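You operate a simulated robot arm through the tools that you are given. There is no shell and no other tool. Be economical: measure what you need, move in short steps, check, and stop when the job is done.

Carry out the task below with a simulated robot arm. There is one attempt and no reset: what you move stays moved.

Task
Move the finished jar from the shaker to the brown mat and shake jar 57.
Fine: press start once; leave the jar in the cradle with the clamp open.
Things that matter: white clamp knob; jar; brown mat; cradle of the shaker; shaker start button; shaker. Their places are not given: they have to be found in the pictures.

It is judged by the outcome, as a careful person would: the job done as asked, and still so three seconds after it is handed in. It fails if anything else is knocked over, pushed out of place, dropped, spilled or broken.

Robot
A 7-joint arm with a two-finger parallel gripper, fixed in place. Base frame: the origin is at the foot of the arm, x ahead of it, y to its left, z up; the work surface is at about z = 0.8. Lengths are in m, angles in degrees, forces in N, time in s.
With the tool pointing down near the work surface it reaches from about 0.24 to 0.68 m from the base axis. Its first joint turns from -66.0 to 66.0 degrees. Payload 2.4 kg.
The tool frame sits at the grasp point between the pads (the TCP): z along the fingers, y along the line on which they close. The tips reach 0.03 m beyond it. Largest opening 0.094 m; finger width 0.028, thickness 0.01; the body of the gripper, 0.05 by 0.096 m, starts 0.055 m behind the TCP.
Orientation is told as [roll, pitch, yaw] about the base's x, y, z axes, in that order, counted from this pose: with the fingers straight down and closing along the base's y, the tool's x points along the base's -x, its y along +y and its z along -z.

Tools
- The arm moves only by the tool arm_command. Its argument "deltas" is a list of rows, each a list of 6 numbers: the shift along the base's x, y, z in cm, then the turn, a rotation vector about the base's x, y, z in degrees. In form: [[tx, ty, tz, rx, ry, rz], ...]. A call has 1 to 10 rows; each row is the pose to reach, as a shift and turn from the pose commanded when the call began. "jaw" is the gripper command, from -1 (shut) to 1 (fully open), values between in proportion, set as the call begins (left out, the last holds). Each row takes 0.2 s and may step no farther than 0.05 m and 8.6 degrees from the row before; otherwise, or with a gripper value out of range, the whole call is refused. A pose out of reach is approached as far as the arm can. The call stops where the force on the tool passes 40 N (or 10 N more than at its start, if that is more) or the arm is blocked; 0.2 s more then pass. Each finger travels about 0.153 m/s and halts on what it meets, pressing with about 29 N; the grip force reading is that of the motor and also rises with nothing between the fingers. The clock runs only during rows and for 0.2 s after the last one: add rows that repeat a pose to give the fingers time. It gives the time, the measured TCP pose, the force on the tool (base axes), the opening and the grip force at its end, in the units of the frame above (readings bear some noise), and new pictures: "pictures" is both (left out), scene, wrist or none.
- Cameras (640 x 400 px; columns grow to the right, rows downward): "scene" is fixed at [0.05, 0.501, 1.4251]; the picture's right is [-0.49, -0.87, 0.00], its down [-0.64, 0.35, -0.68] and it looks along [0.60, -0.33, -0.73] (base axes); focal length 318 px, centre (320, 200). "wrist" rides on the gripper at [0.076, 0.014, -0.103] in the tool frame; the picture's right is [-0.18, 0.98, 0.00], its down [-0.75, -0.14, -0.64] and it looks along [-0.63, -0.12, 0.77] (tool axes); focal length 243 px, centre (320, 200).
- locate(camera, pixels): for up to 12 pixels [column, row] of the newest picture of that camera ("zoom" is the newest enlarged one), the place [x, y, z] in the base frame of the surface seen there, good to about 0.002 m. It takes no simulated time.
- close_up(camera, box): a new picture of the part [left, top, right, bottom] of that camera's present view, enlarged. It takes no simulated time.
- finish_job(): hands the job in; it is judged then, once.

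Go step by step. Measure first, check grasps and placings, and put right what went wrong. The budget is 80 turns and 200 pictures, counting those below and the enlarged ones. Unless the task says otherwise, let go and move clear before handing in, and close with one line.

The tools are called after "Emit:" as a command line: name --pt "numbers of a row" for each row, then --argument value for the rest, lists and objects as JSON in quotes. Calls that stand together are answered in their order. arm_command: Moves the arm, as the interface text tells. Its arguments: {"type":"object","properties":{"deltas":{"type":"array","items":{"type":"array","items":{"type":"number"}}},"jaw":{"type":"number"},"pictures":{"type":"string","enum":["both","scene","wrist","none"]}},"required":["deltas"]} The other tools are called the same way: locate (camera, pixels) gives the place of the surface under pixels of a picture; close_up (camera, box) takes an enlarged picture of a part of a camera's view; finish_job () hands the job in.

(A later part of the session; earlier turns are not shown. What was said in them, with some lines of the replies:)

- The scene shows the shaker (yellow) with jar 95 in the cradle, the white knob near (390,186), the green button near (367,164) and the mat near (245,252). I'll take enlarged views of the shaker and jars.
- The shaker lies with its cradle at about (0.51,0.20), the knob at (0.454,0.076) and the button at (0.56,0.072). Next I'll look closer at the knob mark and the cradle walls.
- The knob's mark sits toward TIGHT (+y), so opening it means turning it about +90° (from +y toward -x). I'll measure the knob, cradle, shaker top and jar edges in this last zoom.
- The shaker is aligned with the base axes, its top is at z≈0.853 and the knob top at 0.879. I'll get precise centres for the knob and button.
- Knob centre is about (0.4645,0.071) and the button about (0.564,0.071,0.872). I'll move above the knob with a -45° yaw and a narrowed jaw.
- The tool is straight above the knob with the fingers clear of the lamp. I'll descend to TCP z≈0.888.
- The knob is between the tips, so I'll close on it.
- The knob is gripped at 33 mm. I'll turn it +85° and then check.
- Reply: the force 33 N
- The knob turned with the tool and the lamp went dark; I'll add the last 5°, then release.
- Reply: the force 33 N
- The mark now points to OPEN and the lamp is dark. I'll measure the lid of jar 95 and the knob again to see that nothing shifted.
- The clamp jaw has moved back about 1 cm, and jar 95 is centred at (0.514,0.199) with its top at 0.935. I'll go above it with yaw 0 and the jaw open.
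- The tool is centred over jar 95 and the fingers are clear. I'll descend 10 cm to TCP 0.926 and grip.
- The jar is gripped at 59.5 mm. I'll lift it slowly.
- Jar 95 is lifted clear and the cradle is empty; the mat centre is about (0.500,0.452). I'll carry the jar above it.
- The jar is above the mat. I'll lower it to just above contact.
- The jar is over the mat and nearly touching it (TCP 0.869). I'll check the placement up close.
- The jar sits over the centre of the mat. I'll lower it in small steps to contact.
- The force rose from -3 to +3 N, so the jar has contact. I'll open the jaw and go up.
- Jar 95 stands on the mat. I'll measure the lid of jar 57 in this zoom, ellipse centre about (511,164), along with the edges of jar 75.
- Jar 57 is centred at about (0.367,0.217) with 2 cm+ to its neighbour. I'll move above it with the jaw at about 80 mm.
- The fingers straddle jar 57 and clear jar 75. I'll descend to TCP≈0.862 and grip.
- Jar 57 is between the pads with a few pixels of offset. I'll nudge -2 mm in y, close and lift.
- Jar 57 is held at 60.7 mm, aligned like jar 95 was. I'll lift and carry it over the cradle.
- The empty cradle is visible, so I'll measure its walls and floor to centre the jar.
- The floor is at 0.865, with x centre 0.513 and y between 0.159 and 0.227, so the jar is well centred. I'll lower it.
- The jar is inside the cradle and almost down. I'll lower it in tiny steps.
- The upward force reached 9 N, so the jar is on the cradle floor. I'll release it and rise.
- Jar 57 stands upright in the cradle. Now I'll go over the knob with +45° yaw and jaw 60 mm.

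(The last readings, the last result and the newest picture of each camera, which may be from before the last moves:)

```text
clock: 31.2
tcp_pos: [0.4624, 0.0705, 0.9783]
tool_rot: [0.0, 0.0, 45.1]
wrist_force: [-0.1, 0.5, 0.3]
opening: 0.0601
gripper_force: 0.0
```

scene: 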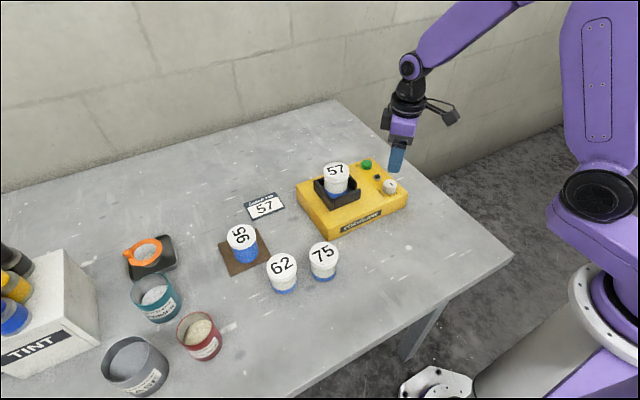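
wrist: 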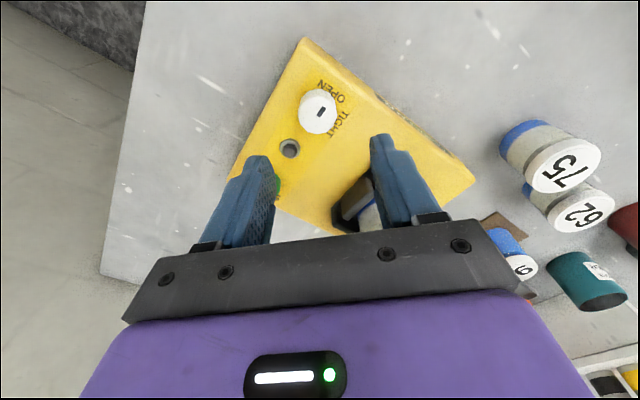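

The knob is between the fingers. I'll descend to TCP≈0.888 and grip.

Emit:
arm_command --pt "0.1 0 -3 0 0 0" --pt "0.1 0 -6 0 0 0" --pt "0.1 0 -8 0 0 0" --pt "0.1 0 -9.2 0 0 0" --pt "0.1 0 -9.2 0 0 0" --pictures "wrist"

Emit:
arm_command --pt "0 0 0 0 0 0" --pt "0 0 0 0 0 0" --pt "0 0 0 0 0 0" --jaw -1 --pictures "wrist"

```text
clock: 32.4
tcp_pos: [0.4663, 0.0711, 0.8856]
tool_rot: [0.0, 0.0, 44.9]
wrist_force: [-0.1, -0.6, -0.3]
opening: 0.0601
gripper_force: 0.0
```

wrist: 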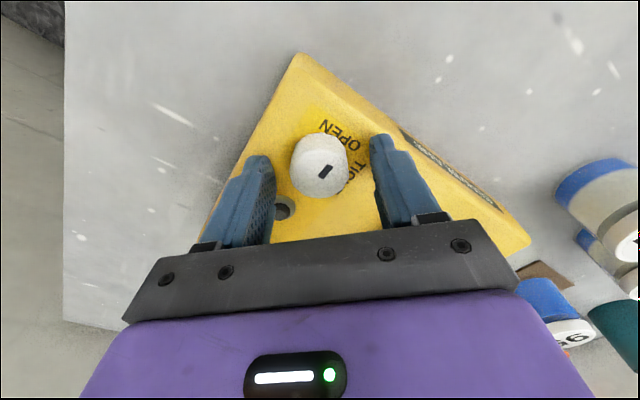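

```text
clock: 33.2
tcp_pos: [0.4651, 0.072, 0.885]
tool_rot: [0.0, 0.0, 45.0]
wrist_force: [3.2, -1.6, -5.7]
opening: 0.0331
gripper_force: 45.0
```

wrist: 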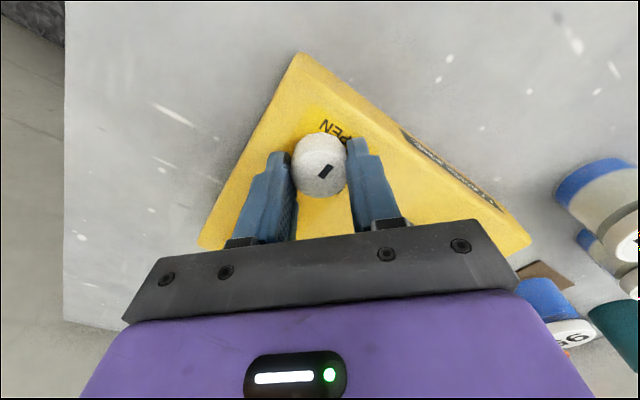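

The knob is gripped. I'll turn it -90° to TIGHT.

Emit:
arm_command --pt "0 0 0 0 0 -8.5" --pt "0 0 0 0 0 -17" --pt "0 0 0 0 0 -25.5" --pt "0 0 0 0 0 -34" --pt "0 0 0 0 0 -42.5" --pt "0 0 0 0 0 -51" --pt "0 0 0 0 0 -59.5" --pt "0 0 0 0 0 -68" --pt "0 0 0 0 0 -76.5" --pt "0 0 0 0 0 -85" --pictures "none"

Emit:
arm_command --pt "0 0 0 0 0 -5" --pt "0 0 0 0 0 -5" --pictures "none"

Emit:
close_up --camera "scene" --box '[304, 145, 416, 215]'

```text
clock: 35.4
tcp_pos: [0.4664, 0.0684, 0.8856]
tool_rot: [-0.1, 0.0, -40.2]
wrist_force: [0.3, -22.5, -18.2]
opening: 0.0332
gripper_force: 44.9
```

```text
clock: 36.0
tcp_pos: [0.4664, 0.07, 0.8863]
tool_rot: [-0.2, 0.1, -45.1]
wrist_force: [-4.4, -24.2, -22.0]
opening: 0.0332
gripper_force: 45.2
```

```text
5.71 times, centred on (360, 180) of scene
```

zoom: 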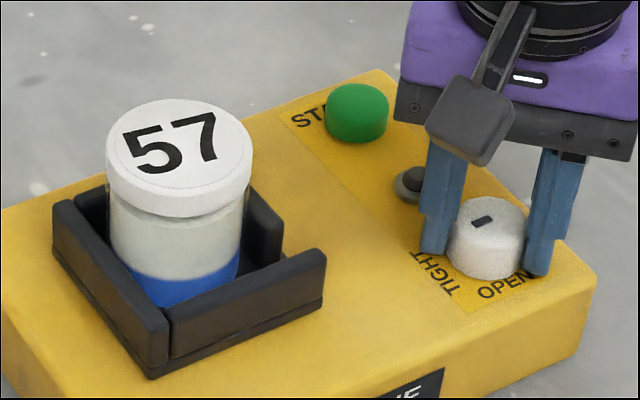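

The mark points to TIGHT and the clamp jaw has moved against the jar. I'll release, rise and go above the button.

Emit:
arm_command --pt "0 0 0 0 0 0" --pt "0 0 0 0 0 0" --pt "0 0 4 0 0 0" --pt "0 0 8 0 0 7.5" --pt "0 0 8 0 0 15" --pt "0 0 8 0 0 22.5" --pt "0 0 8 0 0 30" --pt "0 0 8 0 0 37.5" --pt "0 0 8 0 0 45" --jaw 0.28 --pictures "none"

Emit:
arm_command --pt "4 0 0 0 0 0" --pt "8 0 0 0 0 0" --pt "10 0 0 0 0 0" --pt "10 0 -3 0 0 0" --pt "10 0 -3 0 0 0" --jaw -1

Emit:
close_up --camera "scene" --box '[304, 135, 416, 205]'

```text
clock: 38.0
tcp_pos: [0.4662, 0.0716, 0.9681]
tool_rot: [-0.1, 0.0, 0.2]
wrist_force: [0.3, -1.4, -0.3]
opening: 0.0604
gripper_force: 0.0
```

```text
clock: 39.2
tcp_pos: [0.5653, 0.0712, 0.934]
tool_rot: [0.0, 0.0, 0.0]
wrist_force: [-0.7, 0.3, 0.4]
opening: 0.0
gripper_force: 29.0
```

scene: 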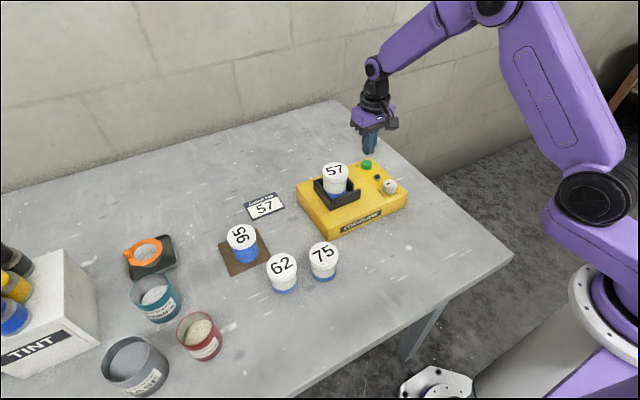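
wrist: 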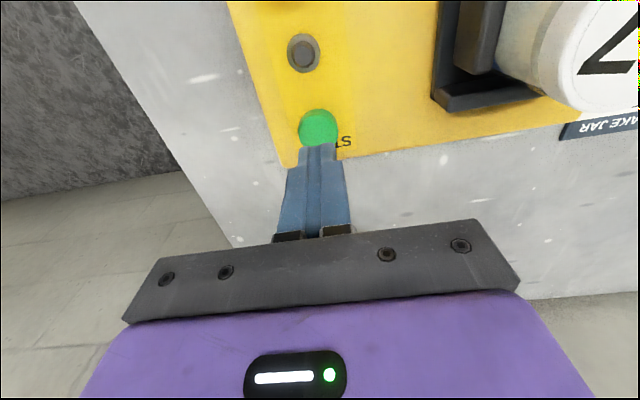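

```text
5.71 times, centred on (360, 170) of scene
```

zoom: 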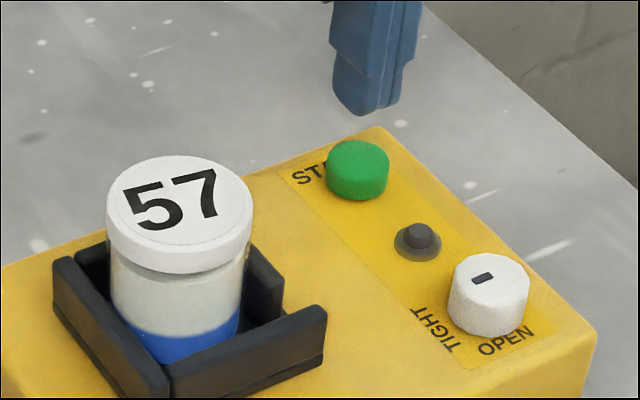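

The closed tips are above the green button at 0.872 and the lamp is off. I'll press down once in small steps.

Emit:
arm_command --pt "0 0 -2 0 0 0" --pt "0 0 -3 0 0 0" --pt "0 0 -3.3 0 0 0" --pt "0 0 -3.6 0 0 0" --pt "0 0 -3.8 0 0 0" --pictures "none"

Emit:
close_up --camera "scene" --box '[304, 135, 416, 205]'

```text
clock: 40.4
tcp_pos: [0.5662, 0.0721, 0.8971]
tool_rot: [0.1, 0.0, 0.0]
wrist_force: [-0.5, 0.2, 2.6]
opening: 0.0
gripper_force: 29.2
```

```text
5.71 times, centred on (360, 170) of scene
```

zoom: 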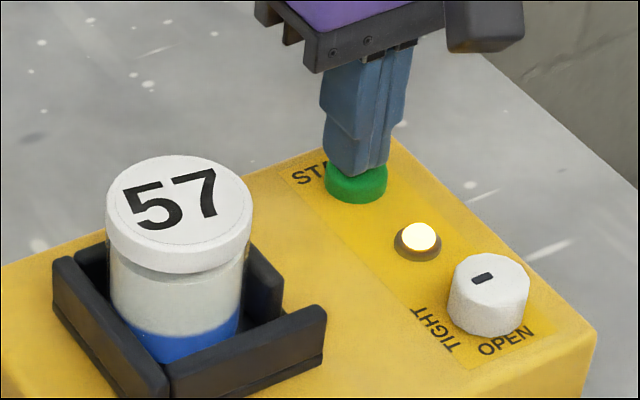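

The lamp lit amber, so the shaker is running after one press. I'll rise and wait for the lamp to turn green.

Emit:
arm_command --pt "0 0 3 0 0 0" --pt "0 0 7 0 0 0" --pt "0 0 9 0 0 0" --pt "0 0 9 0 0 0" --pt "0 0 9 0 0 0" --pt "0 0 9 0 0 0" --pt "0 0 9 0 0 0" --pt "0 0 9 0 0 0" --pt "0 0 9 0 0 0" --pt "0 0 9 0 0 0" --pictures "none"

Emit:
close_up --camera "scene" --box '[304, 135, 416, 205]'

```text
clock: 42.6
tcp_pos: [0.5663, 0.0717, 0.988]
tool_rot: [0.0, 0.0, 0.0]
wrist_force: [0.2, -0.2, 0.8]
opening: 0.0
gripper_force: 28.7
```

```text
5.71 times, centred on (360, 170) of scene
```

zoom: 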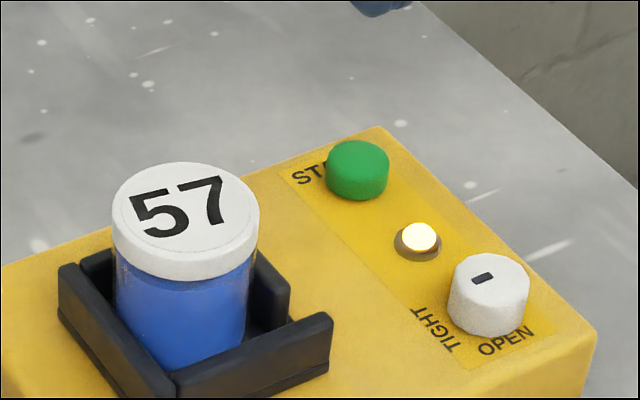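

Jar 57 is mixing and the lamp is still amber. Meanwhile I'll go above the knob at height with -45° yaw.

Emit:
arm_command --pt "-2 0 0 0 0 -7.5" --pt "-4 0 0 0 0 -15" --pt "-6 0 0 0 0 -22.5" --pt "-8 0 0 0 0 -30" --pt "-10 0 0 0 0 -37.5" --pt "-10 0 0 0 0 -45" --pt "-10 0 0 0 0 -45" --pt "-10 0 0 0 0 -45" --pt "-10 0 0 0 0 -45" --pt "-10 0 0 0 0 -45" --jaw 0.28 --pictures "none"

Emit:
close_up --camera "scene" --box '[304, 135, 416, 205]'

```text
clock: 44.8
tcp_pos: [0.4657, 0.0724, 0.9892]
tool_rot: [0.0, 0.0, -45.0]
wrist_force: [0.1, 0.6, -0.2]
opening: 0.0602
gripper_force: 0.1
```

```text
5.71 times, centred on (360, 170) of scene
```

zoom: 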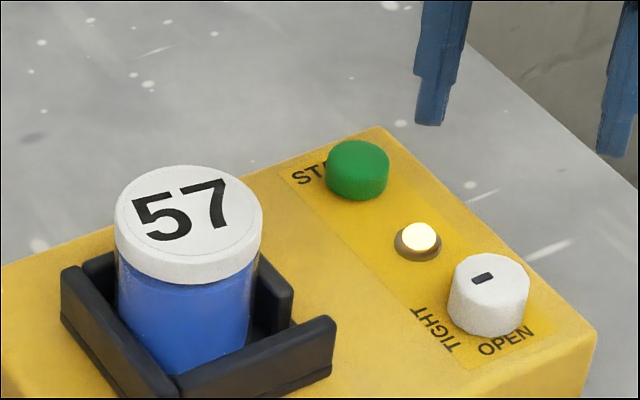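

The lamp is still amber, so I'll wait.

Emit:
arm_command --pt "0 0 0 0 0 0" --pt "0 0 0 0 0 0" --pt "0 0 0 0 0 0" --pt "0 0 0 0 0 0" --pt "0 0 0 0 0 0" --pt "0 0 0 0 0 0" --pt "0 0 0 0 0 0" --pt "0 0 0 0 0 0" --pt "0 0 0 0 0 0" --pt "0 0 0 0 0 0" --pictures "none"

Emit:
arm_command --pt "0 0 0 0 0 0" --pt "0 0 0 0 0 0" --pt "0 0 0 0 0 0" --pt "0 0 0 0 0 0" --pt "0 0 0 0 0 0" --pt "0 0 0 0 0 0" --pt "0 0 0 0 0 0" --pt "0 0 0 0 0 0" --pt "0 0 0 0 0 0" --pt "0 0 0 0 0 0" --pictures "none"

Emit:
close_up --camera "scene" --box '[304, 135, 416, 205]'

```text
clock: 47.0
tcp_pos: [0.4669, 0.0723, 0.9895]
tool_rot: [0.0, 0.0, -45.0]
wrist_force: [0.8, -0.6, 0.4]
opening: 0.0604
gripper_force: 0.1
```

```text
clock: 49.2
tcp_pos: [0.4665, 0.0712, 0.9885]
tool_rot: [0.0, 0.0, -45.0]
wrist_force: [0.9, -0.6, -0.1]
opening: 0.0604
gripper_force: 0.1
```

```text
5.71 times, centred on (360, 170) of scene
```

zoom: 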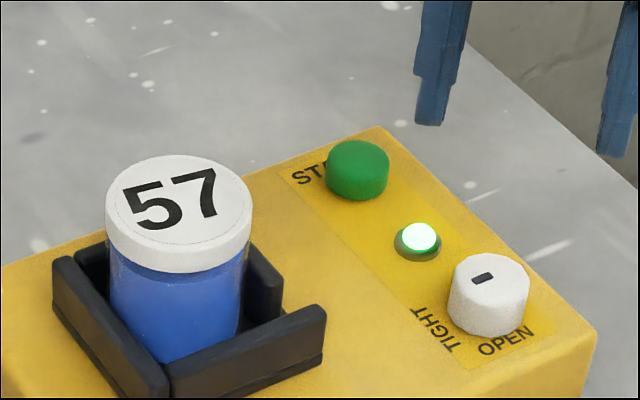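

The lamp is green and the jar is back at rest. I'll descend on the knob and grip it.

Emit:
arm_command --pt "-0.1 0 -3 0 0 0" --pt "-0.15 0 -6 0 0 0" --pt "-0.15 0 -8.5 0 0 0" --pt "-0.15 0 -10.2 0 0 0" --pt "-0.15 0 -10.2 0 0 0" --pictures "none"

Emit:
arm_command --pt "0 0 0 0 0 0" --pt "0 0 0 0 0 0" --pt "0 0 0 0 0 0" --jaw -1 --pictures "wrist"

```text
clock: 50.4
tcp_pos: [0.4648, 0.0725, 0.8858]
tool_rot: [0.0, -0.1, -45.0]
wrist_force: [0.7, 0.7, -0.8]
opening: 0.0603
gripper_force: 0.1
```

```text
clock: 51.2
tcp_pos: [0.4635, 0.0699, 0.8857]
tool_rot: [0.0, 0.0, -45.0]
wrist_force: [-3.6, -4.5, -2.8]
opening: 0.0335
gripper_force: 44.9
```

wrist: 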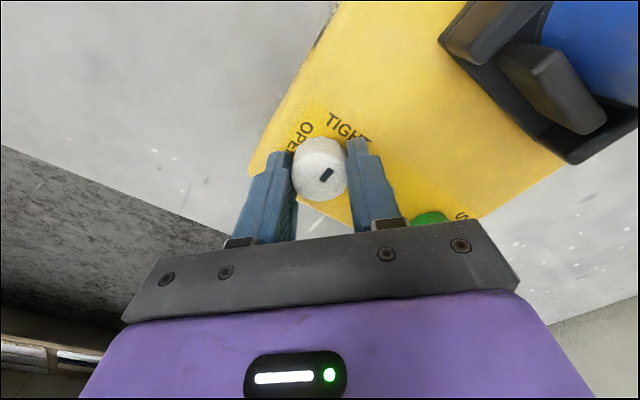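

The knob is gripped at 33 mm. I'll turn it +90° to OPEN, release and rise.

Emit:
arm_command --pt "0 0 0 0 0 8.5" --pt "0 0 0 0 0 17" --pt "0 0 0 0 0 25.5" --pt "0 0 0 0 0 34" --pt "0 0 0 0 0 42.5" --pt "0 0 0 0 0 51" --pt "0 0 0 0 0 59.5" --pt "0 0 0 0 0 68" --pt "0 0 0 0 0 76.5" --pt "0 0 0 0 0 85" --pictures "none"

Emit:
arm_command --pt "0 0 0 0 0 5" --pt "0 0 0 0 0 5" --pictures "none"

Emit:
arm_command --pt "0 0 0 0 0 0" --pt "0 0 0 0 0 0" --pt "0 0 4 0 0 0" --pt "0 0 8 0 0 0" --pt "0 0 12 0 0 0" --pt "0 0 16 0 0 0" --pt "0 0 16 0 0 0" --jaw 0.28

Emit:
close_up --camera "scene" --box '[304, 145, 416, 215]'

```text
clock: 53.4
tcp_pos: [0.4646, 0.0692, 0.8855]
tool_rot: [0.2, 0.0, 40.0]
wrist_force: [2.3, -22.6, -26.0]
opening: 0.0333
gripper_force: 45.4
```

```text
clock: 54.0
tcp_pos: [0.4643, 0.0697, 0.886]
tool_rot: [0.0, 0.1, 45.0]
wrist_force: [3.4, -22.7, -20.0]
opening: 0.0334
gripper_force: 45.3
```

```text
clock: 55.6
tcp_pos: [0.4641, 0.0727, 1.0465]
tool_rot: [0.0, 0.0, 45.0]
wrist_force: [-0.7, 0.1, -0.3]
opening: 0.0602
gripper_force: 0.1
```

scene: 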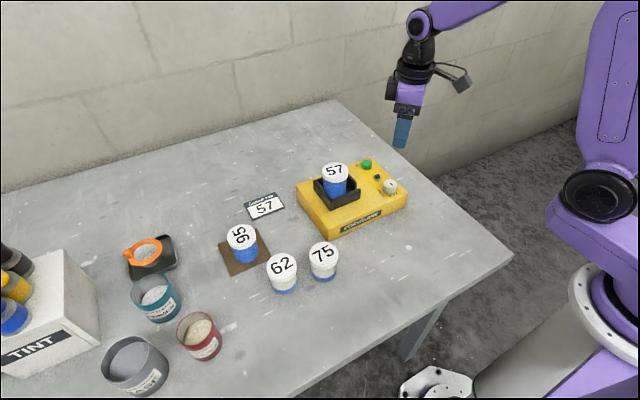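
wrist: 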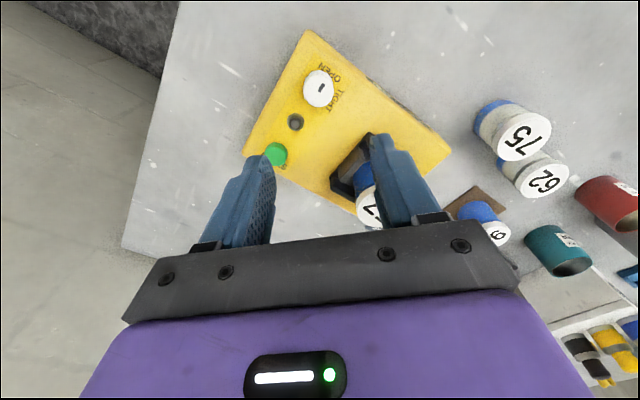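

```text
5.71 times, centred on (360, 180) of scene
```

zoom: 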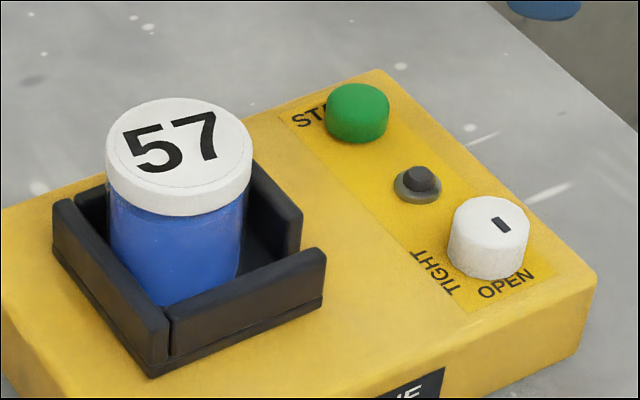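

The knob is at OPEN, jar 57 is shaken and still in the cradle, jar 95 is on the mat and nothing else has moved. The arm is clear, so I'll hand in.

Emit:
finish_job

```text
The job is handed in.
```

The finished jar (95) is on the brown mat. Jar 57 was shaken with one press of start and is still in the cradle with the clamp open; the job is handed in.
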